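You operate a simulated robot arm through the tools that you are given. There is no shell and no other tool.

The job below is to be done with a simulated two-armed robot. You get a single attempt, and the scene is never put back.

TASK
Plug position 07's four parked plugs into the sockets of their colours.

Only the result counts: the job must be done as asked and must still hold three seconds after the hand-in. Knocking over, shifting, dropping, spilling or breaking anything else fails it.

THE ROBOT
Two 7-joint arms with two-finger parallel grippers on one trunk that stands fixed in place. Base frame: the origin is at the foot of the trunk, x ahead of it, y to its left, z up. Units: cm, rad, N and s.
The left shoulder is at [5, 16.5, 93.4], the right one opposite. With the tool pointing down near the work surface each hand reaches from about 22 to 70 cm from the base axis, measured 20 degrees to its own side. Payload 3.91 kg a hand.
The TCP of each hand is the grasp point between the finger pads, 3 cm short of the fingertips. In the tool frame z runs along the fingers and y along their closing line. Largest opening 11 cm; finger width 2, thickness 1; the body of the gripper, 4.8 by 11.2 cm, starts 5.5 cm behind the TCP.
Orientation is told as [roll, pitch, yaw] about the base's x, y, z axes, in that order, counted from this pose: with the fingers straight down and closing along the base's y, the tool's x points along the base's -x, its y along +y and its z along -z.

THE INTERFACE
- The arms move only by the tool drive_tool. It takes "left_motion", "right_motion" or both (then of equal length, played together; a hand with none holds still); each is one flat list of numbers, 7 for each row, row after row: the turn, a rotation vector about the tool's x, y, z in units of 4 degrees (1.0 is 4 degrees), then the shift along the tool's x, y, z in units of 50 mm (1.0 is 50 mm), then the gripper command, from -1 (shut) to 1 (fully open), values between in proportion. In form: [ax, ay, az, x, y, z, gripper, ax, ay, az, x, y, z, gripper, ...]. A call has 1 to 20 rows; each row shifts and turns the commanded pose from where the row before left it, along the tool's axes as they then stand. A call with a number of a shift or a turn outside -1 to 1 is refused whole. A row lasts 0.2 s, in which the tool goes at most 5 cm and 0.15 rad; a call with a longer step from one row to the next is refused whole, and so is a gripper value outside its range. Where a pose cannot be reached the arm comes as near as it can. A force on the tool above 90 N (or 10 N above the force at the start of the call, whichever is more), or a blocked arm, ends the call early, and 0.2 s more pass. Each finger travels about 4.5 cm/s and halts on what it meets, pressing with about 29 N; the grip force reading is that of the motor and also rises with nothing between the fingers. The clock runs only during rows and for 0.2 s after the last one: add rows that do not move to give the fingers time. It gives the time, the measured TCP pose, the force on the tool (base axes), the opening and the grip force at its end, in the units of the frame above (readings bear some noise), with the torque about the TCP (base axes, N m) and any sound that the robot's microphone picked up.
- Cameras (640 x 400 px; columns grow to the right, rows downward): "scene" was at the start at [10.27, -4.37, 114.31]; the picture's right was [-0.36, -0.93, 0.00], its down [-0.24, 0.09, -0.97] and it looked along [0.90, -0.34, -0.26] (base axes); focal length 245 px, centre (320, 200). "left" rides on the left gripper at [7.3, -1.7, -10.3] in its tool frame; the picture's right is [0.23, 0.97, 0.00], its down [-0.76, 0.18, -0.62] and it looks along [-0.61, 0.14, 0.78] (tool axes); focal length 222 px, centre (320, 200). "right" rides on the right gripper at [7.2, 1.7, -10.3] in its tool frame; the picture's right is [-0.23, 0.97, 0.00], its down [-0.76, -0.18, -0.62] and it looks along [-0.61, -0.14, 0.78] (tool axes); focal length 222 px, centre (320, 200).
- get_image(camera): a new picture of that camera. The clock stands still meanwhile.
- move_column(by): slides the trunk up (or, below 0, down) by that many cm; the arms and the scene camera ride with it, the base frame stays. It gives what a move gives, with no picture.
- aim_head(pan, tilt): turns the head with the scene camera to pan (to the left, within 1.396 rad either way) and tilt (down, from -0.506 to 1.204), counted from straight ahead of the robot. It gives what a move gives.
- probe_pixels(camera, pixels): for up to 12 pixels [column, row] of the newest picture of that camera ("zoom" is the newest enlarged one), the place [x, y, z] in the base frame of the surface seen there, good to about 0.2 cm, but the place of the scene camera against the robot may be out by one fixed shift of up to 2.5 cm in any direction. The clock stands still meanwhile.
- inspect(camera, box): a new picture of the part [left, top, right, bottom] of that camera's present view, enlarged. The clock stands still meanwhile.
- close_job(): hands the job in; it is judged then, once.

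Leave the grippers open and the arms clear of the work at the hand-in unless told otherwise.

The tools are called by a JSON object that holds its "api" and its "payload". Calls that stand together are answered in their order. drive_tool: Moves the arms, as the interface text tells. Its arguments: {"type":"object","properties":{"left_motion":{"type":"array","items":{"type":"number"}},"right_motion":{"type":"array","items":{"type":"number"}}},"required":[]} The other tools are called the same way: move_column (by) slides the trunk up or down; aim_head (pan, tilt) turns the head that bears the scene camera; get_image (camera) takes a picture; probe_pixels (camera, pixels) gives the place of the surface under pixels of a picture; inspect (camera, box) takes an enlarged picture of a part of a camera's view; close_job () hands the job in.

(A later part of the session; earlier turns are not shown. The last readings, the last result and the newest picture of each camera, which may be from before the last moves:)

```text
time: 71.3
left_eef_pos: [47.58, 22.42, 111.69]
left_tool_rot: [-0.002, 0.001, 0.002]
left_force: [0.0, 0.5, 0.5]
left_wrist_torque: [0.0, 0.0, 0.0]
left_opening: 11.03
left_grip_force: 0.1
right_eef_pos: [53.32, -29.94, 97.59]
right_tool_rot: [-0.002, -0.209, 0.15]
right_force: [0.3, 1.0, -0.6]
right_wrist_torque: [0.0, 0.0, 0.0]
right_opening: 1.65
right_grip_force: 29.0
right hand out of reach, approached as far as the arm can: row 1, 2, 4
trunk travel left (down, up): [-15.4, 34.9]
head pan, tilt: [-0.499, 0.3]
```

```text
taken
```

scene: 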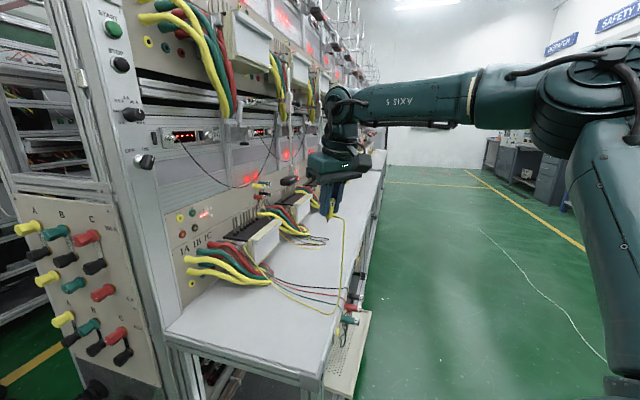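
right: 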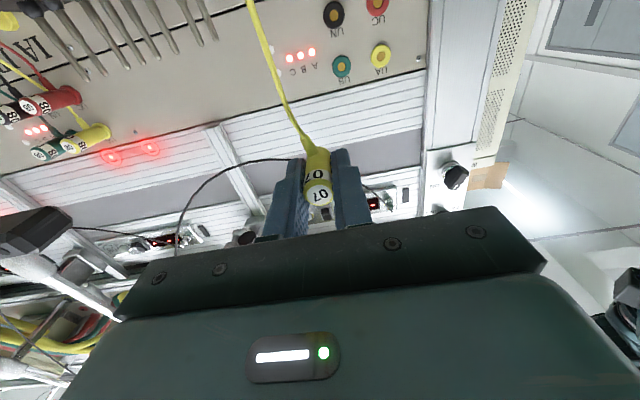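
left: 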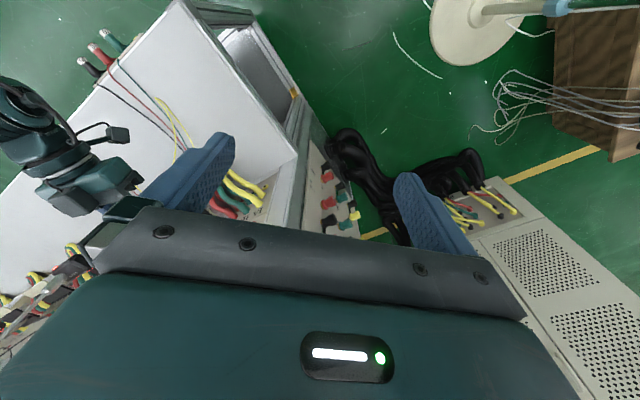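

The tool is nearly straight down now. I'll finish that and test whether the wrist can go out to about x=62, y=-20 in this posture; the area below is clear.

{"api": "drive_tool", "payload": {"right_motion": [0, 1, 0, 0, 0, 0, -1, 0, 1, 0, 0, 0, 0, -1, 0, 1, 0, 0, 0, 0, -1, 0, 0, 0, -0.4, 0.34, -0.1, -1, 0, 0, 0, -0.4, 0.34, -0.1, -1, 0, 0, 0, -0.4, 0.34, -0.1, -1, 0, 0, 0, -0.4, 0.34, -0.1, -1, 0, 0, 0, -0.4, 0.34, -0.1, -1]}}

{"api": "get_image", "payload": {"camera": "scene"}}

```text
time: 73.1
left_eef_pos: [47.44, 22.41, 111.71]
left_tool_rot: [0.001, 0.0, 0.001]
left_force: [-0.3, 0.6, 0.0]
left_wrist_torque: [0.01, 0.02, -0.01]
left_opening: 11.0
left_grip_force: 0.1
right_eef_pos: [54.65, -27.71, 98.3]
right_tool_rot: [-0.005, 0.001, 0.152]
right_force: [0.7, 0.7, -0.2]
right_wrist_torque: [0.01, -0.01, 0.04]
right_opening: 1.63
right_grip_force: 28.9
right hand out of reach, approached as far as the arm can: row 5, 6, 7, 8
trunk travel left (down, up): [-15.4, 34.9]
head pan, tilt: [-0.499, 0.3]
```

```text
taken
```

scene: 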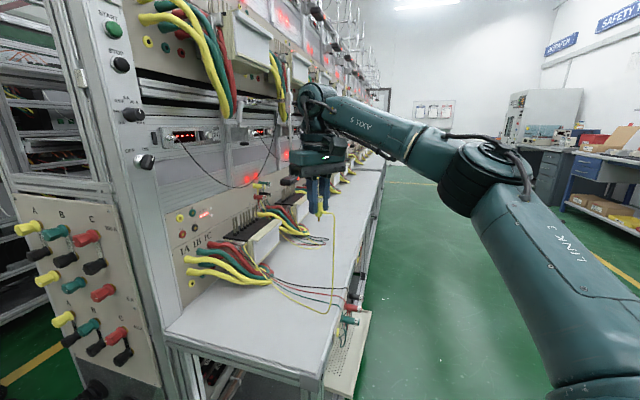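

It stalls with the elbow at the same point again. I'll now bring the right arm to the mirror of the left arm's starting pose, TCP (47.4,-7.4,111.7), tool down. There the elbow should sit further inward and higher.

{"api": "drive_tool", "payload": {"right_motion": [0, 0, 0.73, 0.2, 0, -0.3, -1, 0, 0, 0.73, 0.2, 0, -0.3, -1, 0, 0, 0.73, 0.2, 0, -0.3, -1, 0, 0, 0, 0.17, 0.4, -0.3, -1, 0, 0, 0, 0.17, 0.4, -0.3, -1, 0, 0, 0, 0.17, 0.4, -0.3, -1, 0, 0, 0, 0.17, 0.4, -0.3, -1, 0, 0, 0, 0.17, 0.4, -0.3, -1, 0, 0, 0, 0, 0.4, -0.3, -1, 0, 0, 0, 0, 0.4, 0, -1, 0, 0, 0, 0, 0.4, 0, -1, 0, 0, 0, 0, 0.4, 0, -1, 0, 0, 0, 0, 0.4, 0, -1]}}

{"api": "get_image", "payload": {"camera": "scene"}}

```text
time: 75.9
left_eef_pos: [47.42, 22.4, 111.66]
left_tool_rot: [0.0, 0.0, 0.001]
left_force: [-0.5, 0.3, -0.5]
left_wrist_torque: [0.0, 0.0, -0.01]
left_opening: 10.99
left_grip_force: 0.1
right_eef_pos: [40.04, -15.46, 105.19]
right_tool_rot: [0.001, -0.002, -0.002]
right_force: [-0.4, 0.1, 0.3]
right_wrist_torque: [0.01, 0.01, 0.0]
right_opening: 1.65
right_grip_force: 28.8
right hand out of reach, approached as far as the arm can: row 5, 6, 7, 8, 9, 10, 11, 12, 13
trunk travel left (down, up): [-15.4, 34.9]
head pan, tilt: [-0.499, 0.3]
```

```text
taken
```

scene: 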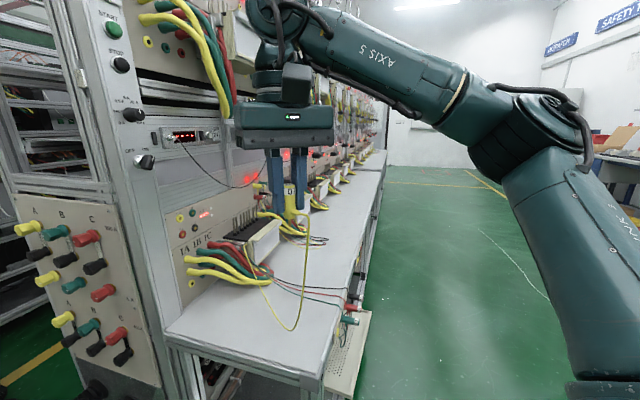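

It stalled at (40.0,-15.5,105.2). I'll probe the elbow position in this posture, disc around (545,110), and the upper arm.

{"api": "probe_pixels", "payload": {"camera": "scene", "pixels": [[545, 105], [520, 130], [490, 140], [440, 85], [380, 55], [560, 190], [590, 260], [610, 330], [550, 150], [575, 120]]}}

{"api": "inspect", "payload": {"camera": "scene", "box": [240, 0, 640, 250]}}

```text
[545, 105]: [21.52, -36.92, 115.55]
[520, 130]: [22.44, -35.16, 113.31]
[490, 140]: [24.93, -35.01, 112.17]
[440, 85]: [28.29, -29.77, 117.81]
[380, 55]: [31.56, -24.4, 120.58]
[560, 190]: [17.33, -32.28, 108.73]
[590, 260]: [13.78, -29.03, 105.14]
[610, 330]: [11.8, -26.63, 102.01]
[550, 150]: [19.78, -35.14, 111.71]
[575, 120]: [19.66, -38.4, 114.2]
```

```text
1.60 times, centred on (440, 125) of scene
```

zoom: 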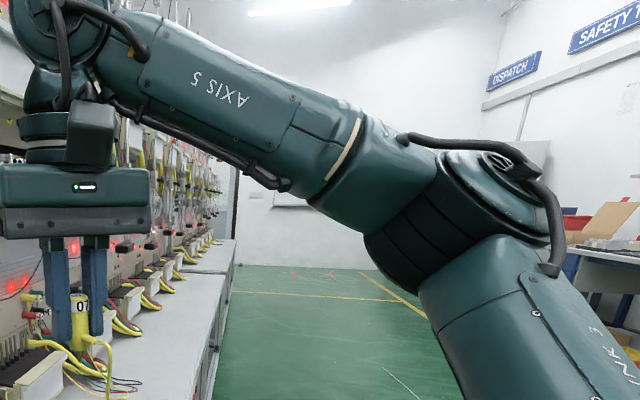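

The elbow is again at y≈-38, while the left arm's elbow, mirrored, would be at about y≈-22. So the right shoulder may be in a different joint branch. I'll look at both shoulders to compare.

{"api": "aim_head", "payload": {"pan": 1.39, "tilt": 0.7}}

{"api": "get_image", "payload": {"camera": "scene"}}

{"api": "aim_head", "payload": {"pan": -1.39, "tilt": 0.7}}

{"api": "get_image", "payload": {"camera": "scene"}}

```text
time: 77.8
left_eef_pos: [47.51, 22.4, 111.74]
left_tool_rot: [0.002, 0.0, 0.003]
left_force: [0.3, -0.4, -1.0]
left_wrist_torque: [0.02, 0.0, 0.01]
left_opening: 10.98
left_grip_force: 0.1
right_eef_pos: [40.1, -15.59, 105.2]
right_tool_rot: [-0.003, 0.001, -0.003]
right_force: [-0.2, 0.3, 0.5]
right_wrist_torque: [-0.01, 0.0, -0.01]
right_opening: 1.64
right_grip_force: 28.9
trunk travel left (down, up): [-15.4, 34.9]
head pan, tilt: [1.389, 0.7]
```

```text
taken
```

scene: 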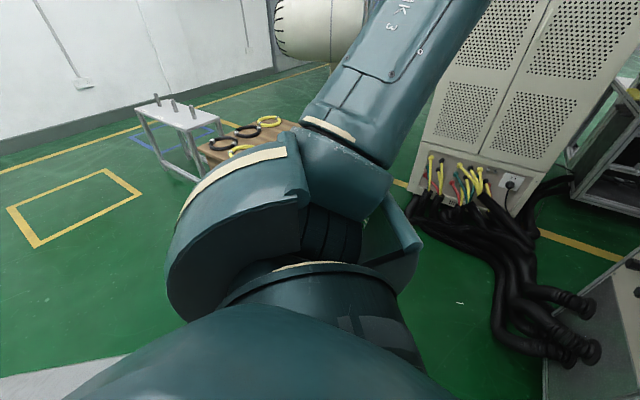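

```text
time: 80.2
left_eef_pos: [47.55, 22.41, 111.75]
left_tool_rot: [0.001, 0.001, 0.002]
left_force: [-0.3, 0.5, 0.7]
left_wrist_torque: [-0.04, 0.01, -0.01]
left_opening: 11.02
left_grip_force: 0.1
right_eef_pos: [40.1, -15.52, 105.16]
right_tool_rot: [-0.001, -0.001, -0.002]
right_force: [-0.6, -0.4, -0.5]
right_wrist_torque: [-0.02, -0.02, -0.02]
right_opening: 1.66
right_grip_force: 28.4
trunk travel left (down, up): [-15.4, 34.9]
head pan, tilt: [-1.389, 0.7]
```

```text
taken
```

scene: 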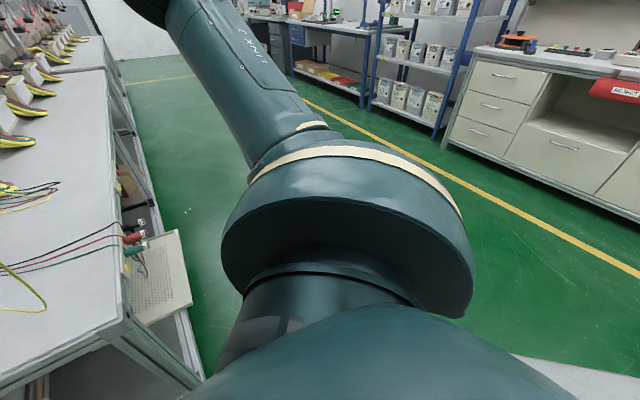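

The pictures make it clear. The left shoulder's housing has its open side facing forward, so that upper arm can swing far inward. The right shoulder's housing is turned the other way round, and its upper arm stops early when swung forward. 

The right arm must be re-postured: swung out to the side and slightly back, then down and forward again. That cannot be done with the plug on its cable, so I'll return the yellow plug to its parking socket first. I start by moving the hand back to the right and raising the fingers to horizontal.

{"api": "aim_head", "payload": {"pan": -0.5, "tilt": 0.3}}

{"api": "drive_tool", "payload": {"right_motion": [0, 0, 0, -0.1, -0.45, 0.05, -1, 0, 0, 0, -0.1, -0.45, 0.05, -1, 0, 0, 0, -0.1, -0.45, 0.05, -1, 0, 0, 0, -0.1, -0.45, 0.05, -1, 0, 0, 0, -0.1, -0.45, 0.05, -1, 0, 0, 0, -0.1, -0.45, 0.05, -1, 0, 0, 0, -0.1, -0.45, 0.05, -1, 0, 0, 0, -0.1, -0.45, 0.05, -1, 0, 0, 0, -0.1, -0.45, 0.05, -1, 0, 0, 0, -0.1, -0.45, 0.05, -1, 0, 0, 0, 0, -0.45, 0, -1]}}

{"api": "drive_tool", "payload": {"right_motion": [0, -1, 0, 0, 0, 0, -1, 0, -1, 0, 0, 0, 0, -1, 0, -1, 0, 0, 0, 0, -1, 0, -1, 0, 0, 0, 0, -1, 0, -1, 0, 0, 0, 0, -1, 0, -1, 0, 0, 0, 0, -1, 0, -1, 0, 0, 0, 0, -1, 0, -1, 0, 0, 0, 0, -1, 0, -1, 0, 0, 0, 0, -1, 0, -1, 0, 0, 0, 0, -1, 0, -1, 0, 0, 0, 0, -1, 0, -1, 0, 0, 0, 0, -1, 0, -1, 0, 0, 0, 0, -1, 0, -1, 0, 0, 0, 0, -1, 0, -1, 0, 0, 0, 0, -1]}}

{"api": "get_image", "payload": {"camera": "scene"}}

```text
time: 81.4
left_eef_pos: [47.4, 22.48, 111.66]
left_tool_rot: [0.0, 0.0, 0.001]
left_force: [0.6, 0.1, -0.2]
left_wrist_torque: [0.02, 0.01, 0.0]
left_opening: 11.0
left_grip_force: 0.0
right_eef_pos: [40.08, -15.44, 105.09]
right_tool_rot: [-0.002, 0.001, -0.001]
right_force: [-0.2, 0.4, 0.1]
right_wrist_torque: [-0.01, -0.03, 0.01]
right_opening: 1.67
right_grip_force: 28.8
trunk travel left (down, up): [-15.4, 34.9]
head pan, tilt: [-0.499, 0.3]
```

```text
time: 83.8
left_eef_pos: [47.55, 22.35, 111.9]
left_tool_rot: [0.001, 0.0, 0.002]
left_force: [-0.2, -0.1, -0.1]
left_wrist_torque: [-0.01, 0.0, -0.01]
left_opening: 11.02
left_grip_force: 0.0
right_eef_pos: [45.04, -40.43, 102.62]
right_tool_rot: [-0.001, 0.0, 0.002]
right_force: [0.3, -0.5, 0.1]
right_wrist_torque: [0.03, 0.05, 0.02]
right_opening: 1.64
right_grip_force: 29.2
trunk travel left (down, up): [-15.4, 34.9]
head pan, tilt: [-0.499, 0.3]
```

```text
time: 87.0
left_eef_pos: [47.53, 22.44, 111.65]
left_tool_rot: [0.0, 0.0, 0.001]
left_force: [0.2, 0.0, 0.9]
left_wrist_torque: [0.0, -0.01, 0.01]
left_opening: 10.99
left_grip_force: 0.0
right_eef_pos: [44.94, -40.21, 102.66]
right_tool_rot: [-0.006, -1.048, 0.004]
right_force: [-0.5, -0.1, -1.2]
right_wrist_torque: [-0.01, 0.04, -0.01]
right_opening: 1.63
right_grip_force: 29.1
trunk travel left (down, up): [-15.4, 34.9]
head pan, tilt: [-0.499, 0.3]
```

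```text
taken
```

scene: 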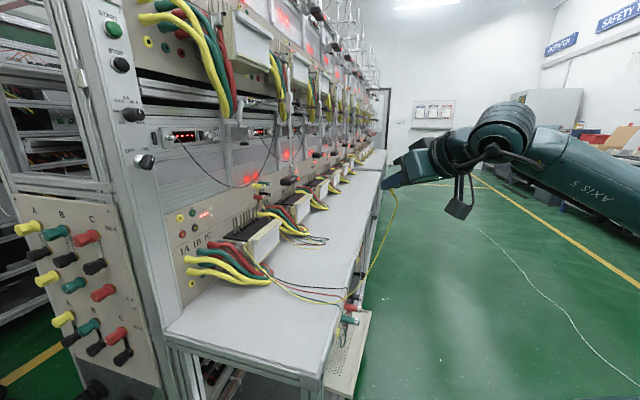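

Good: pitch 60°, heading 0, at (44.9,-40.2,102.7). I'll finish to horizontal and turn the heading back to 45°.

{"api": "drive_tool", "payload": {"right_motion": [0, -1, 0, 0, 0, 0, -1, 0, -1, 0, 0, 0, 0, -1, 0, -1, 0, 0, 0, 0, -1, 0, -1, 0, 0, 0, 0, -1, 0, -1, 0, 0, 0, 0, -1, 0, -1, 0, 0, 0, 0, -1, 0, -1, 0, 0, 0, 0, -1, 0, -0.48, 0, 0, 0, 0, -1, -1, 0, 0, 0, 0, 0, -1, -1, 0, 0, 0, 0, 0, -1, -1, 0, 0, 0, 0, 0, -1, -1, 0, 0, 0, 0, 0, -1, -1, 0, 0, 0, 0, 0, -1, -1, 0, 0, 0, 0, 0, -1, -1, 0, 0, 0, 0, 0, -1, -1, 0, 0, 0, 0, 0, -1, -1, 0, 0, 0, 0, 0, -1, -1, 0, 0, 0, 0, 0, -1, -1, 0, 0, 0, 0, 0, -1, -0.25, 0, 0, 0, 0, 0, -1]}}

```text
time: 91.2
left_eef_pos: [47.54, 22.44, 111.81]
left_tool_rot: [0.0, 0.001, 0.002]
left_force: [0.5, -0.3, -0.5]
left_wrist_torque: [0.03, 0.0, 0.01]
left_opening: 11.0
left_grip_force: 0.1
right_eef_pos: [44.91, -40.78, 102.66]
right_tool_rot: [-0.51, -1.567, 0.784]
right_force: [0.0, 0.4, -1.0]
right_wrist_torque: [0.02, -0.02, 0.02]
right_opening: 1.63
right_grip_force: 29.6
right hand out of reach, approached as far as the arm can: row 13, 14, 15, 16, 17, 18, 19, 20
trunk travel left (down, up): [-15.4, 34.9]
head pan, tilt: [-0.499, 0.3]
```

The heading stopped at about 16°. Earlier it worked lower down, so I'll go down to z≈82 first and then turn the rest.

{"api": "drive_tool", "payload": {"right_motion": [0, 0, 0, 0.4, 0, 0, -1, 0, 0, 0, 0.4, 0, 0, -1, 0, 0, 0, 0.4, 0, 0, -1, 0, 0, 0, 0.4, 0, 0, -1, 0, 0, 0, 0.4, 0, 0, -1, 0, 0, 0, 0.4, 0, 0, -1, 0, 0, 0, 0.4, 0, 0, -1, 0, 0, 0, 0.4, 0, 0, -1, 0, 0, 0, 0.4, 0, 0, -1, 0, 0, 0, 0.4, 0, 0, -1, -1, 0, 0, 0, 0, 0, -1, -1, 0, 0, 0, 0, 0, -1, -1, 0, 0, 0, 0, 0, -1, -1, 0, 0, 0, 0, 0, -1, -1, 0, 0, 0, 0, 0, -1, -1, 0, 0, 0, 0, 0, -1, -1, 0, 0, 0, 0, 0, -1, -0.3, 0, 0, 0, 0, 0, -1]}}

```text
time: 95.0
left_eef_pos: [47.51, 22.42, 111.65]
left_tool_rot: [-0.001, 0.0, 0.001]
left_force: [0.0, 0.6, 0.2]
left_wrist_torque: [0.02, 0.0, -0.01]
left_opening: 11.01
left_grip_force: 0.0
right_eef_pos: [46.06, -39.83, 81.55]
right_tool_rot: [-2.986, -1.569, -2.492]
right_force: [0.8, -1.1, 0.3]
right_wrist_torque: [-0.03, 0.03, 0.0]
right_opening: 1.63
right_grip_force: 29.4
right hand out of reach, approached as far as the arm can: row 15, 16, 17
trunk travel left (down, up): [-15.4, 34.9]
head pan, tilt: [-0.499, 0.3]
```

The heading is now 46° and level at (46.1,-39.8,81.6). I'll trim the heading to 45°, align with the yellow parking socket's line (s≈58.97), and lower to z≈63.5 in front of it.

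{"api": "drive_tool", "payload": {"right_motion": [0.28, 0, 0, 0, 0.175, -0.25, -1, 0, 0, 0, 0, 0.175, -0.25, -1, 0, 0, 0, 0.4, 0, 0, -1, 0, 0, 0, 0.4, 0, 0, -1, 0, 0, 0, 0.4, 0, 0, -1, 0, 0, 0, 0.4, 0, 0, -1, 0, 0, 0, 0.4, 0, 0, -1, 0, 0, 0, 0.4, 0, 0, -1, 0, 0, 0, 0.4, 0, 0, -1, 0, 0, 0, 0.4, 0, 0, -1, 0, 0, 0, 0.4, 0, 0, -1, 0, 0, 0, 0, 0, 0, -1]}}

{"api": "get_image", "payload": {"camera": "right"}}

{"api": "get_image", "payload": {"camera": "scene"}}

```text
time: 97.6
left_eef_pos: [47.57, 22.49, 111.74]
left_tool_rot: [0.001, 0.0, 0.001]
left_force: [0.4, 0.4, 0.6]
left_wrist_torque: [0.0, 0.01, 0.0]
left_opening: 10.99
left_grip_force: 0.0
right_eef_pos: [44.8, -40.02, 70.21]
right_tool_rot: [-0.522, -1.569, 1.308]
right_force: [0.5, -0.8, -0.5]
right_wrist_torque: [0.0, 0.02, 0.01]
right_opening: 1.65
right_grip_force: 29.2
right hand out of reach, approached as far as the arm can: row 1, 2, 8, 9, 10, 11
trunk travel left (down, up): [-15.4, 34.9]
head pan, tilt: [-0.499, 0.3]
```

```text
taken
```

right: 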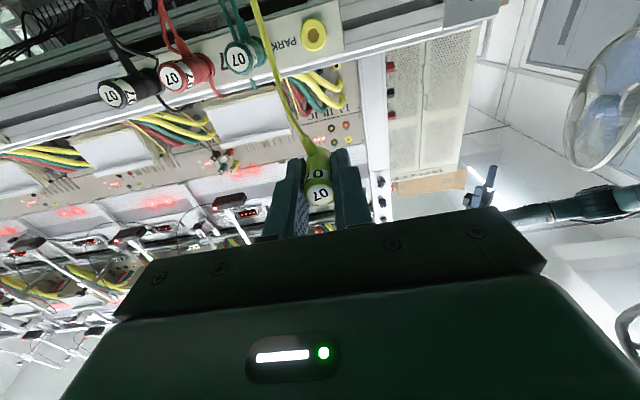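

```text
taken
```

scene: 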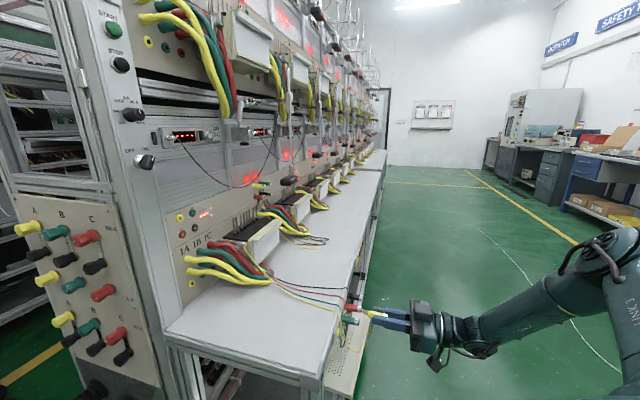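

It stopped at z≈70 because the elbow is now carried high in this posture; it was lower on my first approach. I'll repeat the first approach: rise, tip the fingers down to about 34° from vertical, move left-back, then descend and slide right.

{"api": "drive_tool", "payload": {"right_motion": [0, 0, 0, -0.4, 0, -0.2, -1, 0, 0, 0, -0.4, 0, -0.2, -1, 0, 0, 0, -0.4, 0, -0.2, -1, 0, 0, 0, -0.4, 0, 0, -1, 0, 0, 0, -0.4, 0, 0, -1, 0, 1, 0, 0, 0, 0, -1, 0, 1, 0, 0, 0, 0, -1, 0, 1, 0, 0, 0, 0, -1, 0, 1, 0, 0, 0, 0, -1, 0, 1, 0, 0, 0, 0, -1, 0, 1, 0, 0, 0, 0, -1, 0, 1, 0, 0, 0, 0, -1, 0, 1, 0, 0, 0, 0, -1, 0, 1, 0, 0, 0, 0, -1, 0, 1, 0, 0, 0, 0, -1, 0, 1, 0, 0, 0, 0, -1, 0, 1, 0, 0, 0, 0, -1, 0, 1, 0, 0, 0, 0, -1, 0, 1, 0, 0, 0, 0, -1]}}

{"api": "get_image", "payload": {"camera": "scene"}}

```text
time: 101.6
left_eef_pos: [47.47, 22.45, 111.7]
left_tool_rot: [-0.001, -0.001, 0.003]
left_force: [-0.1, 0.2, 0.6]
left_wrist_torque: [-0.01, -0.01, 0.01]
left_opening: 11.02
left_grip_force: 0.1
right_eef_pos: [42.51, -42.07, 80.28]
right_tool_rot: [-0.001, -0.591, 0.785]
right_force: [0.0, 0.2, -1.1]
right_wrist_torque: [0.0, 0.0, -0.06]
right_opening: 1.64
right_grip_force: 29.1
trunk travel left (down, up): [-15.4, 34.9]
head pan, tilt: [-0.499, 0.3]
```

```text
taken
```

scene: 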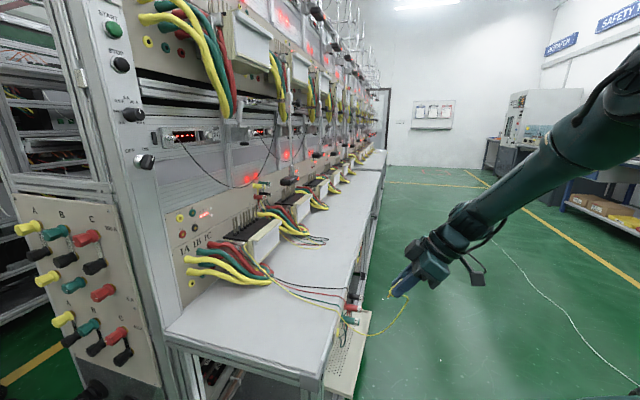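

Reached (42.5,-42.1,80.3) with the fingers 34° off vertical. Now down 13 cm, then pitch up to horizontal at z≈67 as before.

{"api": "drive_tool", "payload": {"right_motion": [0, 0, 0, 0.223, 0, 0.332, -1, 0, 0, 0, 0.223, 0, 0.332, -1, 0, 0, 0, 0.223, 0, 0.332, -1, 0, 0, 0, 0.223, 0, 0.332, -1, 0, 0, 0, 0.223, 0, 0.332, -1, 0, 0, 0, 0.223, 0, 0.332, -1, 0, 0, 0, 0.15, 0, -0.1, -1, 0, 0, 0, 0.15, 0, -0.1, -1, 0, 0, 0, 0, 0, 0, -1]}}

{"api": "get_image", "payload": {"camera": "scene"}}

```text
time: 103.6
left_eef_pos: [47.5, 22.36, 111.75]
left_tool_rot: [0.002, -0.001, 0.002]
left_force: [0.7, 0.2, -0.5]
left_wrist_torque: [0.0, -0.02, 0.0]
left_opening: 11.01
left_grip_force: 0.1
right_eef_pos: [41.3, -43.4, 68.04]
right_tool_rot: [-0.002, -0.59, 0.787]
right_force: [0.2, -1.0, -0.6]
right_wrist_torque: [-0.02, 0.0, -0.03]
right_opening: 1.66
right_grip_force: 29.0
trunk travel left (down, up): [-15.4, 34.9]
head pan, tilt: [-0.499, 0.3]
```

```text
taken
```

scene: 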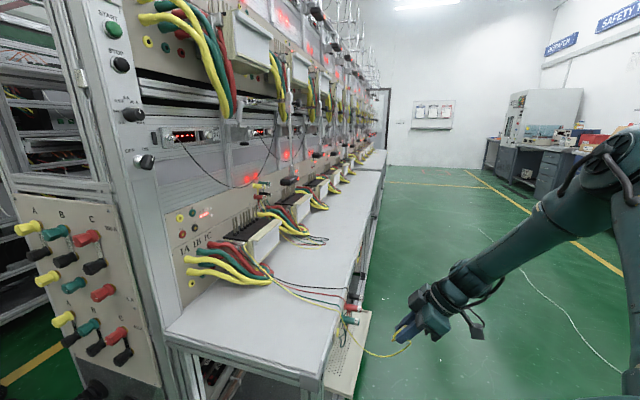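

At (41.3,-43.4,68.0). Now pitch up to horizontal here.

{"api": "drive_tool", "payload": {"right_motion": [0, -1, 0, 0, 0, 0, -1, 0, -1, 0, 0, 0, 0, -1, 0, -1, 0, 0, 0, 0, -1, 0, -1, 0, 0, 0, 0, -1, 0, -1, 0, 0, 0, 0, -1, 0, -1, 0, 0, 0, 0, -1, 0, -1, 0, 0, 0, 0, -1, 0, -1, 0, 0, 0, 0, -1, 0, -1, 0, 0, 0, 0, -1, 0, -1, 0, 0, 0, 0, -1, 0, -1, 0, 0, 0, 0, -1, 0, -1, 0, 0, 0, 0, -1, 0, -1, 0, 0, 0, 0, -1, 0, -1, 0, 0, 0, 0, -1, 0, 0, 0, 0, 0, 0, -1]}}

{"api": "get_image", "payload": {"camera": "scene"}}

```text
time: 106.8
left_eef_pos: [47.61, 22.45, 111.75]
left_tool_rot: [0.0, 0.0, 0.002]
left_force: [-0.5, -1.1, -0.3]
left_wrist_torque: [0.0, 0.03, 0.01]
left_opening: 10.98
left_grip_force: 0.1
right_eef_pos: [41.26, -43.59, 68.13]
right_tool_rot: [-0.646, -1.569, 1.431]
right_force: [-0.5, -0.1, -0.3]
right_wrist_torque: [0.02, 0.01, -0.02]
right_opening: 1.64
right_grip_force: 28.7
trunk travel left (down, up): [-15.4, 34.9]
head pan, tilt: [-0.499, 0.3]
```

```text
taken
```

scene: 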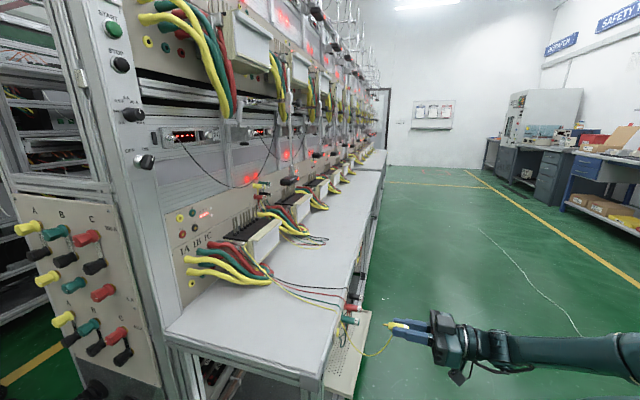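

Reached, with the elbow low again: level, heading 45°, (41.3,-43.6,68.1). Now align with the yellow parking socket (s 58.97, z 63.47), with the pin still short of the plate.

{"api": "drive_tool", "payload": {"right_motion": [0, 0, 0, 0.31, 0.07, 0, -1, 0, 0, 0, 0.31, 0.07, 0, -1, 0, 0, 0, 0.31, 0.066, 0, -1, 0, 0, 0, 0, 0, 0.4, -1, 0, 0, 0, 0, 0, 0.4, -1, 0, 0, 0, 0, 0, 0, -1]}}

{"api": "get_image", "payload": {"camera": "right"}}

{"api": "inspect", "payload": {"camera": "right", "box": [240, 80, 400, 180]}}

```text
time: 108.2
left_eef_pos: [47.53, 22.46, 111.79]
left_tool_rot: [0.001, -0.001, 0.001]
left_force: [-0.1, 0.1, -0.8]
left_wrist_torque: [0.0, -0.01, -0.05]
left_opening: 11.01
left_grip_force: 0.1
right_eef_pos: [43.5, -39.92, 63.48]
right_tool_rot: [-0.187, -1.567, 0.973]
right_force: [-0.1, -1.0, 0.1]
right_wrist_torque: [0.02, 0.0, -0.01]
right_opening: 1.63
right_grip_force: 29.0
trunk travel left (down, up): [-15.4, 34.9]
head pan, tilt: [-0.499, 0.3]
```

```text
taken
```

right: 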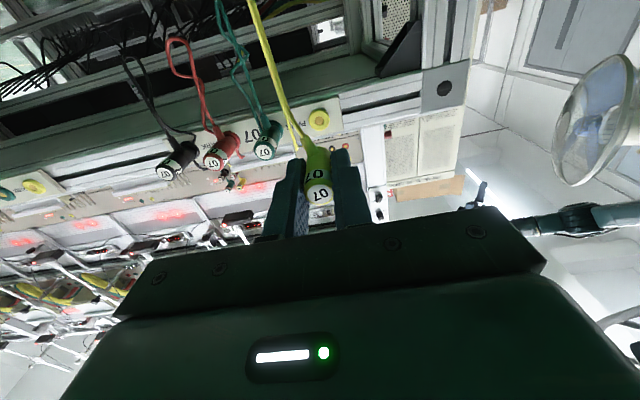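

```text
4.00 times, centred on (320, 130) of right
```

zoom: 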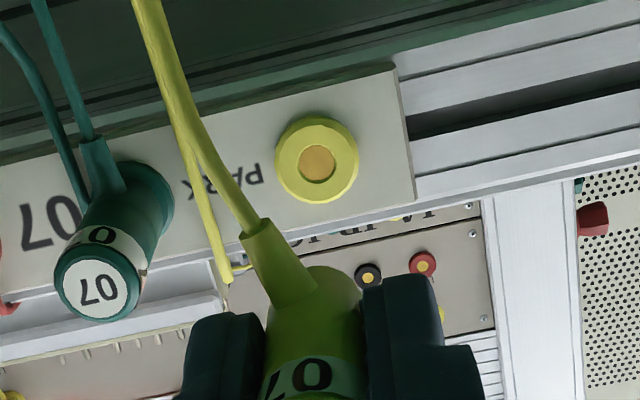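

The socket centre appears at (319.5,121), almost exactly where the tool axis points (320,122). I'll advance 5 cm, then continue in 0.5 cm steps into the socket.

{"api": "drive_tool", "payload": {"right_motion": [0, 0, 0, 0, 0, 0.3, -1, 0, 0, 0, 0, 0, 0.3, -1, 0, 0, 0, 0, 0, 0.3, -1, 0, 0, 0, 0, 0, 0.1, -1, 0, 0, 0, 0, 0, 0, -1]}}

{"api": "inspect", "payload": {"camera": "right", "box": [240, 80, 400, 180]}}

```text
time: 109.4
left_eef_pos: [47.47, 22.33, 111.67]
left_tool_rot: [-0.001, 0.002, 0.003]
left_force: [0.1, -0.3, 0.2]
left_wrist_torque: [0.01, -0.01, -0.02]
left_opening: 10.97
left_grip_force: 0.1
right_eef_pos: [46.93, -36.25, 63.57]
right_tool_rot: [-0.27, -1.567, 1.056]
right_force: [0.3, 0.1, -0.3]
right_wrist_torque: [-0.01, 0.01, 0.02]
right_opening: 1.65
right_grip_force: 28.7
trunk travel left (down, up): [-15.4, 34.9]
head pan, tilt: [-0.499, 0.3]
```

```text
4.00 times, centred on (320, 130) of right
```

zoom: 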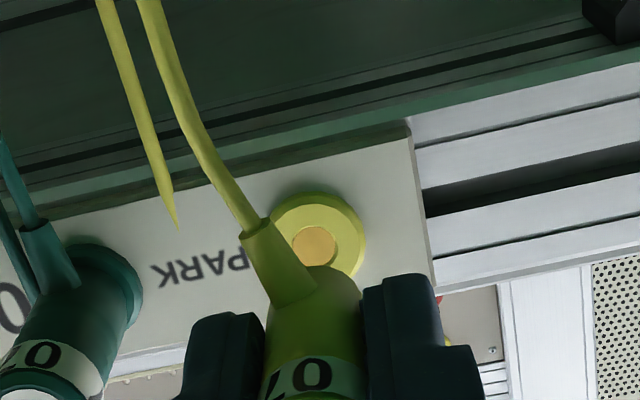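

TCP at n=7.55, no contact force yet. Continuing in 0.5 cm steps to n≈10.4.

{"api": "drive_tool", "payload": {"right_motion": [0, 0, 0, 0.01, -0.015, 0.1, -1, 0, 0, 0, 0, 0, 0.1, -1, 0, 0, 0, 0, 0, 0.1, -1, 0, 0, 0, 0, 0, 0.1, -1, 0, 0, 0, 0, 0, 0.1, -1, 0, 0, 0, 0, 0, 0.07, -1, 0, 0, 0, 0, 0, 0, -1]}}

{"api": "inspect", "payload": {"camera": "right", "box": [240, 110, 400, 210]}}

```text
time: 111.0
left_eef_pos: [47.33, 22.33, 111.83]
left_tool_rot: [-0.001, -0.001, 0.001]
left_force: [0.1, -0.2, 0.8]
left_wrist_torque: [0.0, -0.03, -0.01]
left_opening: 10.97
left_grip_force: 0.1
right_eef_pos: [48.99, -34.46, 63.62]
right_tool_rot: [-0.885, -1.567, 1.67]
right_force: [-20.7, -12.5, 9.5]
right_wrist_torque: [0.07, 0.0, 0.11]
right_opening: 1.65
right_grip_force: 28.6
trunk travel left (down, up): [-15.4, 34.9]
head pan, tilt: [-0.499, 0.3]
```

```text
4.00 times, centred on (320, 160) of right
```

zoom: 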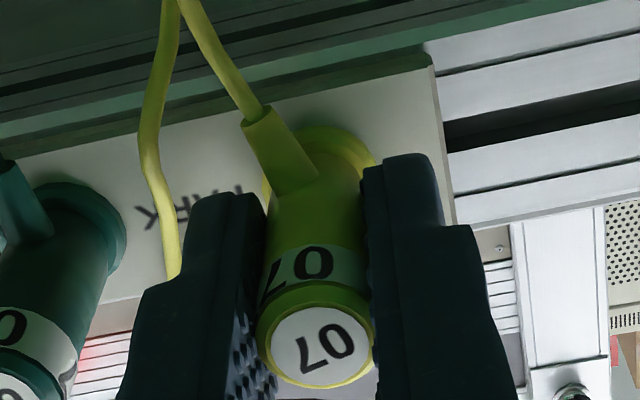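

The plug is nearly home (n=10.27, seated was 10.4) with about 24 N of axial resistance. One more small push of 0.15 cm to seat it.

{"api": "drive_tool", "payload": {"right_motion": [0, 0, 0, 0, 0, 0.03, -1, 0, 0, 0, 0, 0, 0.02, -1, 0, 0, 0, 0, 0, 0, -1]}}

```text
time: 111.8
left_eef_pos: [47.3, 22.28, 111.85]
left_tool_rot: [0.0, -0.002, 0.001]
left_force: [0.0, -0.2, 0.2]
left_wrist_torque: [0.01, -0.01, -0.02]
left_opening: 10.99
left_grip_force: 0.1
right_eef_pos: [49.1, -34.31, 63.36]
right_tool_rot: [-0.535, -1.568, 1.32]
right_force: [-20.4, -16.0, 4.3]
right_wrist_torque: [0.01, -0.02, 0.13]
right_opening: 1.63
right_grip_force: 28.9
trunk travel left (down, up): [-15.4, 34.9]
head pan, tilt: [-0.499, 0.3]
```

Seated: n=10.46 as at the beginning, with about 26 N axial. Insertion works. Now I'll open to 2.5 cm, wait, and retreat straight back.

{"api": "drive_tool", "payload": {"right_motion": [0, 0, 0, 0, 0, 0, -0.56, 0, 0, 0, 0, 0, 0, -0.56, 0, 0, 0, 0, 0, 0, -0.56, 0, 0, 0, 0, 0, -0.2, -0.56, 0, 0, 0, 0, 0, -0.3, -0.56, 0, 0, 0, 0, 0, -0.4, -0.56, 0, 0, 0, 0, 0, -0.4, -0.56, 0, 0, 0, 0, 0, -0.4, -0.56, 0, 0, 0, 0, 0, -0.4, -0.56]}}

{"api": "get_image", "payload": {"camera": "right"}}

{"api": "inspect", "payload": {"camera": "right", "box": [110, 0, 350, 150]}}

```text
time: 113.8
left_eef_pos: [47.49, 22.39, 111.73]
left_tool_rot: [-0.001, 0.001, 0.001]
left_force: [0.0, -0.7, -0.9]
left_wrist_torque: [0.01, 0.01, 0.01]
left_opening: 11.02
left_grip_force: 0.1
right_eef_pos: [41.84, -41.63, 63.54]
right_tool_rot: [-0.518, -1.567, 1.306]
right_force: [0.8, 0.1, 0.4]
right_wrist_torque: [0.01, -0.02, -0.01]
right_opening: 2.44
right_grip_force: 0.1
trunk travel left (down, up): [-15.4, 34.9]
head pan, tilt: [-0.499, 0.3]
```

```text
taken
```

right: 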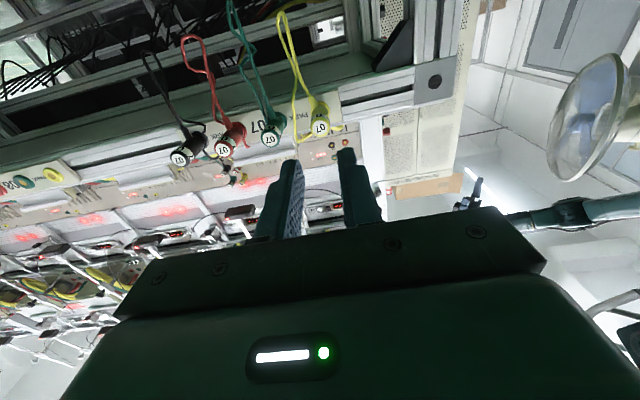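

```text
2.67 times, centred on (230, 75) of right
```

zoom: 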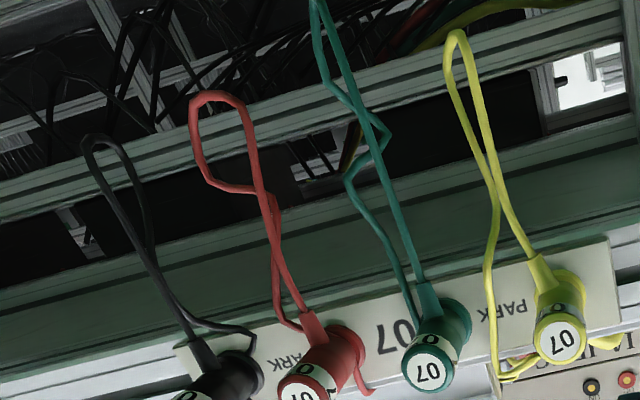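

The yellow plug is back in its park socket and the hand is free. Now for the re-posturing: I'll look to the right to see where the elbow is now.

{"api": "aim_head", "payload": {"pan": -1.39, "tilt": 0.6}}

{"api": "get_image", "payload": {"camera": "scene"}}

```text
time: 115.0
left_eef_pos: [47.54, 22.38, 111.7]
left_tool_rot: [-0.001, 0.001, 0.002]
left_force: [1.0, -0.3, 0.7]
left_wrist_torque: [0.03, -0.01, 0.0]
left_opening: 11.02
left_grip_force: 0.1
right_eef_pos: [41.8, -41.69, 63.48]
right_tool_rot: [-0.297, -1.567, 1.082]
right_force: [-0.1, -0.7, -0.6]
right_wrist_torque: [-0.01, 0.01, -0.02]
right_opening: 2.41
right_grip_force: 0.1
trunk travel left (down, up): [-15.4, 34.9]
head pan, tilt: [-1.389, 0.6]
```

```text
taken
```

scene: 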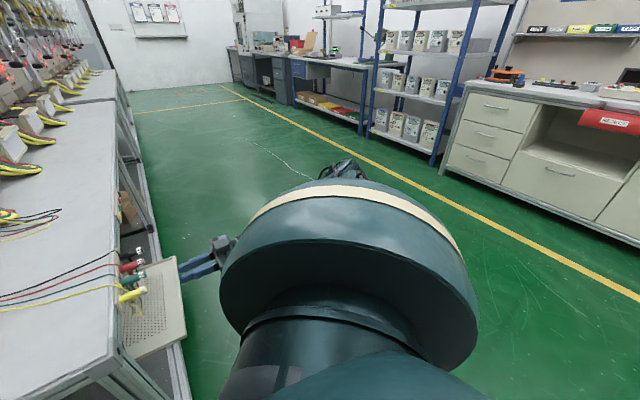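

The elbow is forward-low. My plan is to swing the right arm out sideways, slightly behind, then down and forward again, so that the shoulder crosses to its other branch. First I check for obstacles on the robot's right by probing surfaces in this view.

{"api": "probe_pixels", "payload": {"camera": "scene", "pixels": [[470, 160], [520, 140], [560, 220], [600, 300], [500, 300], [400, 140], [560, 380], [300, 130], [200, 200], [420, 60], [620, 130], [190, 380]]}}

{"api": "aim_head", "payload": {"pan": -1.39, "tilt": 0.1}}

{"api": "get_image", "payload": {"camera": "scene"}}

```text
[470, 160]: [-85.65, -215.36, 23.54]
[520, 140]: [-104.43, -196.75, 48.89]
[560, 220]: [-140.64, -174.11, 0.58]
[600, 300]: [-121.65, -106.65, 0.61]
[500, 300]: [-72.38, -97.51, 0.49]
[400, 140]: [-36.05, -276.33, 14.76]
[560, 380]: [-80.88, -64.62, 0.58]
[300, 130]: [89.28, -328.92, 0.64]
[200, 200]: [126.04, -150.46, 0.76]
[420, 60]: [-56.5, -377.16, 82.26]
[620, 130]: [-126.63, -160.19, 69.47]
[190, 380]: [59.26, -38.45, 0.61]
```

```text
time: 115.9
left_eef_pos: [47.54, 22.44, 111.76]
left_tool_rot: [0.002, -0.001, 0.003]
left_force: [0.1, 0.0, 0.0]
left_wrist_torque: [0.0, 0.01, -0.03]
left_opening: 10.99
left_grip_force: 0.1
right_eef_pos: [41.84, -41.69, 63.58]
right_tool_rot: [-0.268, -1.567, 1.054]
right_force: [0.1, -0.2, 0.0]
right_wrist_torque: [-0.02, -0.03, -0.01]
right_opening: 2.41
right_grip_force: 0.1
trunk travel left (down, up): [-15.4, 34.9]
head pan, tilt: [-1.389, 0.099]
```

```text
taken
```

scene: 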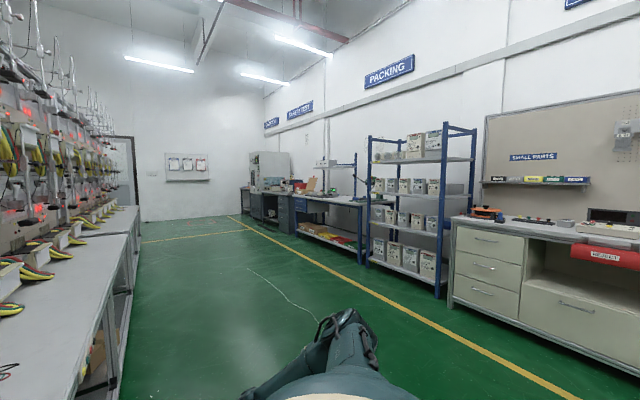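

The right side is free for well over a metre. Step 1: rise and move the hand outward to about (42,-71,85) while turning its heading from 45° to -20°.

{"api": "drive_tool", "payload": {"right_motion": [1, 0, 0, -0.252, -0.263, -0.228, -0.56, 1, 0, 0, -0.252, -0.278, -0.209, -0.56, 1, 0, 0, -0.252, -0.292, -0.19, -0.56, 1, 0, 0, -0.252, -0.304, -0.169, -0.56, 1, 0, 0, -0.252, -0.315, -0.147, -0.56, 1, 0, 0, -0.252, -0.325, -0.125, -0.56, 1, 0, 0, -0.252, -0.333, -0.102, -0.56, 1, 0, 0, -0.252, -0.339, -0.078, -0.56, 1, 0, 0, -0.252, -0.344, -0.054, -0.56, 1, 0, 0, -0.252, -0.347, -0.03, -0.56, 1, 0, 0, -0.252, -0.348, -0.006, -0.56, 1, 0, 0, -0.252, -0.348, 0.018, -0.56, 1, 0, 0, -0.252, -0.345, 0.042, -0.56, 1, 0, 0, -0.252, -0.342, 0.066, -0.56, 1, 0, 0, -0.252, -0.336, 0.09, -0.56, 1, 0, 0, -0.252, -0.329, 0.113, -0.56, 0.25, 0, 0, -0.252, -0.327, 0.119, -0.56]}}

{"api": "get_image", "payload": {"camera": "scene"}}

```text
time: 119.5
left_eef_pos: [47.43, 22.36, 111.79]
left_tool_rot: [0.0, 0.0, 0.002]
left_force: [0.9, -0.3, -0.4]
left_wrist_torque: [0.03, -0.01, 0.0]
left_opening: 10.99
left_grip_force: 0.1
right_eef_pos: [43.84, -71.17, 85.01]
right_tool_rot: [-1.48, -1.566, 1.13]
right_force: [-1.0, -0.3, 1.2]
right_wrist_torque: [-0.02, 0.02, 0.02]
right_opening: 2.42
right_grip_force: 0.1
trunk travel left (down, up): [-15.4, 34.9]
head pan, tilt: [-1.389, 0.099]
```

```text
taken
```

scene: 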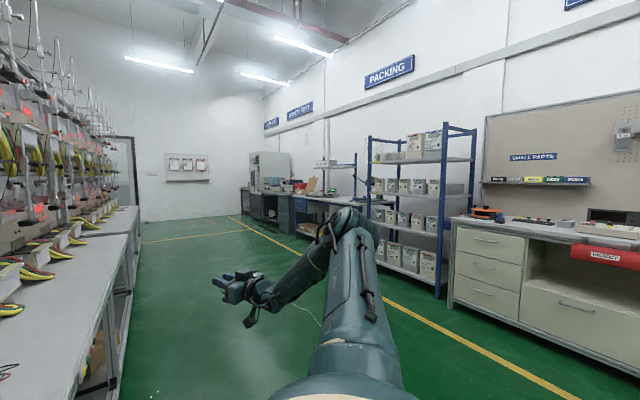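

Reached (43.8,-71.2,85.0), heading -20°. The elbow is visible at (345,225); I'll probe it to follow the shoulder's motion.

{"api": "probe_pixels", "payload": {"camera": "scene", "pixels": [[345, 215], [345, 235], [365, 250], [350, 280], [350, 320], [350, 350], [310, 270], [270, 290]]}}

```text
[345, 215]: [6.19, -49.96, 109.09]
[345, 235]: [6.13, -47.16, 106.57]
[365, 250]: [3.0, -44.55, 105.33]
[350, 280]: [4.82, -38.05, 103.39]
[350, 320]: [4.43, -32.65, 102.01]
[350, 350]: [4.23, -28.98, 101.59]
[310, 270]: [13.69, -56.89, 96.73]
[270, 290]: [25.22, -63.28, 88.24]
```

The upper arm is now nearly straight out sideways, slightly up (about 11°), so it is close to the crossing. I'll lower and straighten the arm, moving the wrist to about (3,-75,66), so the upper arm passes through the sideways line to below it.

{"api": "drive_tool", "payload": {"right_motion": [0, 0, 0, 0.316, -0.293, -0.313, -0.56, 0, 0, 0, 0.316, -0.293, -0.313, -0.56, 0, 0, 0, 0.316, -0.293, -0.313, -0.56, 0, 0, 0, 0.316, -0.293, -0.313, -0.56, 0, 0, 0, 0.316, -0.293, -0.313, -0.56, 0, 0, 0, 0.316, -0.293, -0.313, -0.56, 0, 0, 0, 0.316, -0.293, -0.313, -0.56, 0, 0, 0, 0.316, -0.293, -0.313, -0.56, 0, 0, 0, 0.316, -0.293, -0.313, -0.56, 0, 0, 0, 0.316, -0.293, -0.313, -0.56, 0, 0, 0, 0.316, -0.293, -0.313, -0.56, 0, 0, 0, 0.316, -0.293, -0.313, -0.56]}}

{"api": "aim_head", "payload": {"pan": -1.39, "tilt": 0.4}}

{"api": "get_image", "payload": {"camera": "scene"}}

```text
time: 122.1
left_eef_pos: [47.46, 22.43, 111.72]
left_tool_rot: [-0.001, 0.001, 0.002]
left_force: [-0.1, 0.2, 0.1]
left_wrist_torque: [0.03, 0.01, 0.03]
left_opening: 11.0
left_grip_force: 0.0
right_eef_pos: [20.0, -81.19, 66.02]
right_tool_rot: [-1.488, -1.568, 1.142]
right_force: [-0.1, 0.0, 0.3]
right_wrist_torque: [-0.02, -0.02, 0.01]
right_opening: 2.41
right_grip_force: 0.0
trunk travel left (down, up): [-15.4, 34.9]
head pan, tilt: [-1.389, 0.099]
```

```text
time: 122.9
left_eef_pos: [47.5, 22.43, 111.73]
left_tool_rot: [-0.001, 0.0, 0.002]
left_force: [-0.8, -0.4, 0.6]
left_wrist_torque: [-0.01, -0.02, -0.02]
left_opening: 10.99
left_grip_force: 0.0
right_eef_pos: [20.08, -81.13, 66.14]
right_tool_rot: [-1.388, -1.567, 1.04]
right_force: [0.3, 0.2, 0.8]
right_wrist_torque: [0.03, 0.02, -0.01]
right_opening: 2.42
right_grip_force: 0.0
trunk travel left (down, up): [-15.4, 34.9]
head pan, tilt: [-1.389, 0.4]
```

```text
taken
```

scene: 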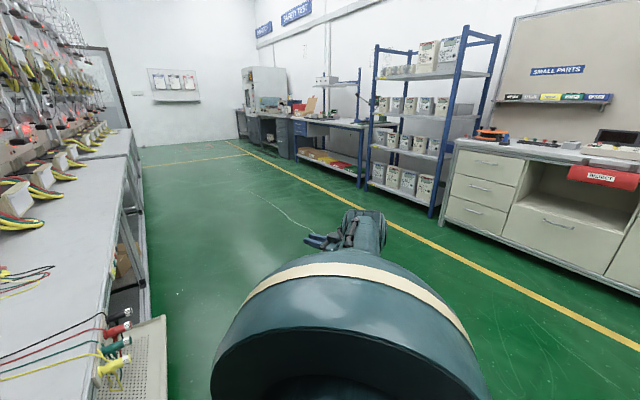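

Reached (20,-81.2,66). I'll probe the elbow, seen around (365,232).

{"api": "probe_pixels", "payload": {"camera": "scene", "pixels": [[365, 225], [372, 240], [350, 225], [345, 245], [335, 240], [318, 241], [360, 255], [340, 300]]}}

{"api": "inspect", "payload": {"camera": "scene", "box": [240, 180, 440, 305]}}

```text
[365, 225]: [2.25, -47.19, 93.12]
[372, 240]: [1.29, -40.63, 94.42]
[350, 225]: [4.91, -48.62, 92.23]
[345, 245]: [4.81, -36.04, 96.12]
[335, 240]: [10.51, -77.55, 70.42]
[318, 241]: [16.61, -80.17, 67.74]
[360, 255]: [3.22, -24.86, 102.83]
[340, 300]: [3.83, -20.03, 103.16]
```

```text
3.20 times, centred on (340, 242) of scene
```

zoom: 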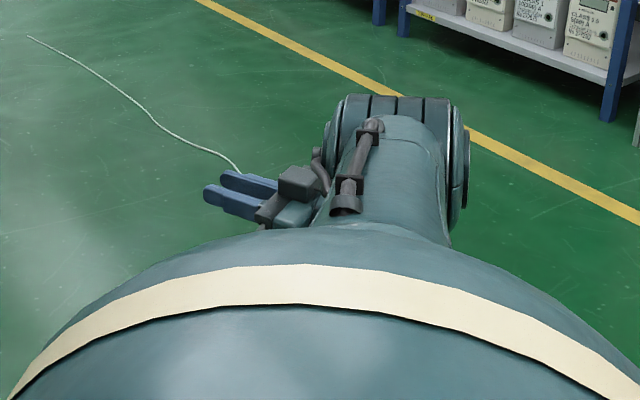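

The upper arm now hangs below the sideways line (elbow about (4,-50,86)), so it passed through the crossing. Now I'll bring the hand forward with the elbow low, to about (47,-66,66).

{"api": "drive_tool", "payload": {"right_motion": [0, 0, 0, 0, 0.388, 0.342, -0.56, 0, 0, 0, 0, 0.388, 0.342, -0.56, 0, 0, 0, 0, 0.388, 0.342, -0.56, 0, 0, 0, 0, 0.388, 0.342, -0.56, 0, 0, 0, 0, 0.388, 0.342, -0.56, 0, 0, 0, 0, 0.388, 0.342, -0.56, 0, 0, 0, 0, 0.388, 0.342, -0.56, 0, 0, 0, 0, 0.388, 0.342, -0.56, 0, 0, 0, 0, 0.388, 0.342, -0.56, 0, 0, 0, 0, 0.388, 0.342, -0.56, 0, 0, 0, 0, 0.388, 0.342, -0.56, 0, 0, 0, 0, 0.388, 0.342, -0.56]}}

{"api": "aim_head", "payload": {"pan": -1.2, "tilt": 0.5}}

{"api": "get_image", "payload": {"camera": "scene"}}

```text
time: 125.5
left_eef_pos: [47.57, 22.47, 111.8]
left_tool_rot: [0.0, 0.0, 0.002]
left_force: [-0.2, 0.4, 0.2]
left_wrist_torque: [0.0, 0.0, 0.02]
left_opening: 11.0
left_grip_force: 0.1
right_eef_pos: [39.0, -70.12, 64.64]
right_tool_rot: [1.183, -1.546, -1.533]
right_force: [0.0, -0.2, -0.1]
right_wrist_torque: [-0.03, 0.0, 0.0]
right_opening: 2.4
right_grip_force: 0.0
right hand out of reach, approached as far as the arm can: row 9, 10, 11, 12
trunk travel left (down, up): [-15.4, 34.9]
head pan, tilt: [-1.389, 0.4]
```

```text
time: 126.3
left_eef_pos: [47.38, 22.35, 111.64]
left_tool_rot: [0.0, 0.0, 0.0]
left_force: [0.7, 0.8, 0.9]
left_wrist_torque: [-0.02, 0.02, 0.02]
left_opening: 11.0
left_grip_force: 0.1
right_eef_pos: [39.11, -69.96, 64.6]
right_tool_rot: [1.183, -1.545, -1.531]
right_force: [-0.2, 0.7, 0.4]
right_wrist_torque: [0.0, 0.01, 0.03]
right_opening: 2.42
right_grip_force: 0.0
trunk travel left (down, up): [-15.4, 34.9]
head pan, tilt: [-1.201, 0.499]
```

```text
taken
```

scene: 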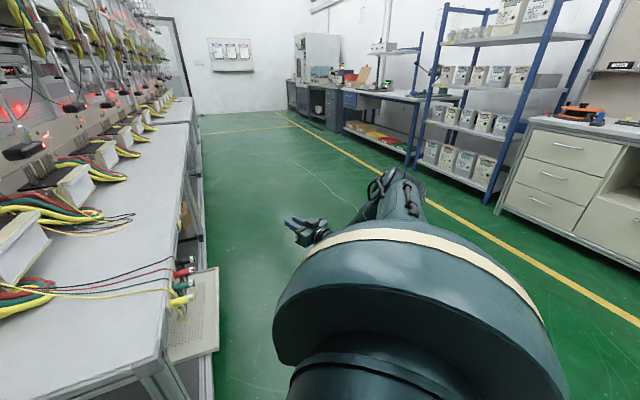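

It stalled at (39,-70,64.6), in a region that was reachable before. So the branch has indeed changed, but some other joint now limits. I'll probe the elbow here.

{"api": "probe_pixels", "payload": {"camera": "scene", "pixels": [[405, 185], [415, 200], [395, 180], [390, 205], [375, 205], [360, 215], [325, 230], [410, 215]]}}

{"api": "inspect", "payload": {"camera": "scene", "box": [280, 150, 440, 250]}}

```text
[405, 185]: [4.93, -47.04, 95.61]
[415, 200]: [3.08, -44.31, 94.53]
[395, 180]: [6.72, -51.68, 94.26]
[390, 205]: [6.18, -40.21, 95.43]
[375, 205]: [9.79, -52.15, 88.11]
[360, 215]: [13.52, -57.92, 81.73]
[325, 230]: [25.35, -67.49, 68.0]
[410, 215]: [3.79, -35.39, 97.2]
```

```text
4.00 times, centred on (360, 200) of scene
```

zoom: 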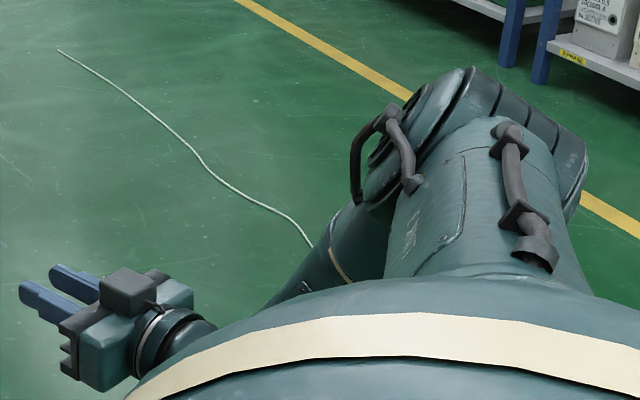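

The upper arm is almost straight sideways here; the wrist's attitude is more likely the limit now. I'll try raising the hand 15 cm while turning the heading towards +10°.

{"api": "drive_tool", "payload": {"right_motion": [-1, 0, 0, -0.3, 0, 0, -0.56, -1, 0, 0, -0.3, 0, 0, -0.56, -1, 0, 0, -0.3, 0, 0, -0.56, -1, 0, 0, -0.3, 0, 0, -0.56, -1, 0, 0, -0.3, 0, 0, -0.56, -1, 0, 0, -0.3, 0, 0, -0.56, -1, 0, 0, -0.3, 0, 0, -0.56, -0.5, 0, 0, -0.3, 0, 0, -0.56, 0, 0, 0, -0.3, 0, 0, -0.56, 0, 0, 0, -0.3, 0, 0, -0.56]}}

{"api": "get_image", "payload": {"camera": "scene"}}

```text
time: 128.5
left_eef_pos: [47.38, 22.38, 111.64]
left_tool_rot: [0.001, 0.0, -0.001]
left_force: [-1.0, -0.5, 0.7]
left_wrist_torque: [0.03, 0.02, 0.04]
left_opening: 11.0
left_grip_force: 0.0
right_eef_pos: [39.06, -70.13, 79.71]
right_tool_rot: [-0.803, -1.568, 0.978]
right_force: [0.4, -0.2, 0.2]
right_wrist_torque: [0.01, 0.0, 0.02]
right_opening: 2.44
right_grip_force: 0.1
trunk travel left (down, up): [-15.4, 34.9]
head pan, tilt: [-1.201, 0.499]
```

```text
taken
```

scene: 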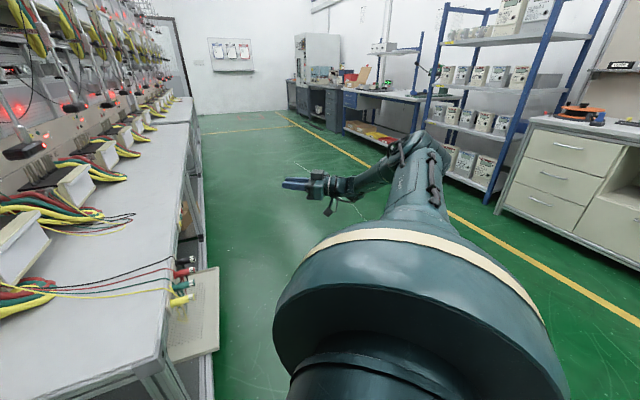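

All rows were reached: (39,-70,79.7), heading 10°. Probing the elbow again, around (425,150).

{"api": "probe_pixels", "payload": {"camera": "scene", "pixels": [[425, 145], [435, 165], [410, 145], [400, 165], [420, 190], [400, 200], [370, 175], [345, 185]]}}

{"api": "inspect", "payload": {"camera": "scene", "box": [280, 110, 480, 235]}}

```text
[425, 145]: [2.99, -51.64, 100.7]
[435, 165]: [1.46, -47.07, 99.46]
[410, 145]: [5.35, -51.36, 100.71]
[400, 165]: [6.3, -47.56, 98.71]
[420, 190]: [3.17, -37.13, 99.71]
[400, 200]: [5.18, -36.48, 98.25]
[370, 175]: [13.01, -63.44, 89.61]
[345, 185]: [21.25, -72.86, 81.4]
```

```text
3.20 times, centred on (380, 172) of scene
```

zoom: 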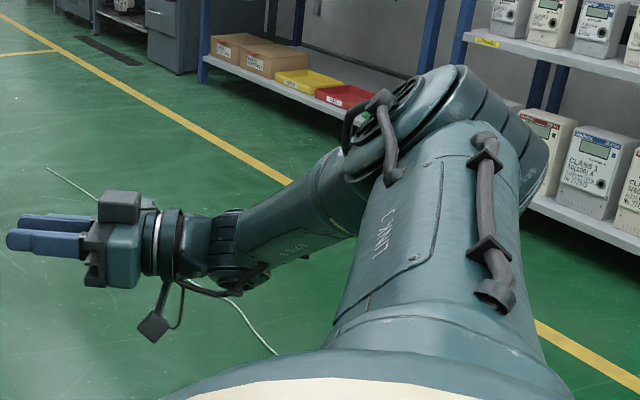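

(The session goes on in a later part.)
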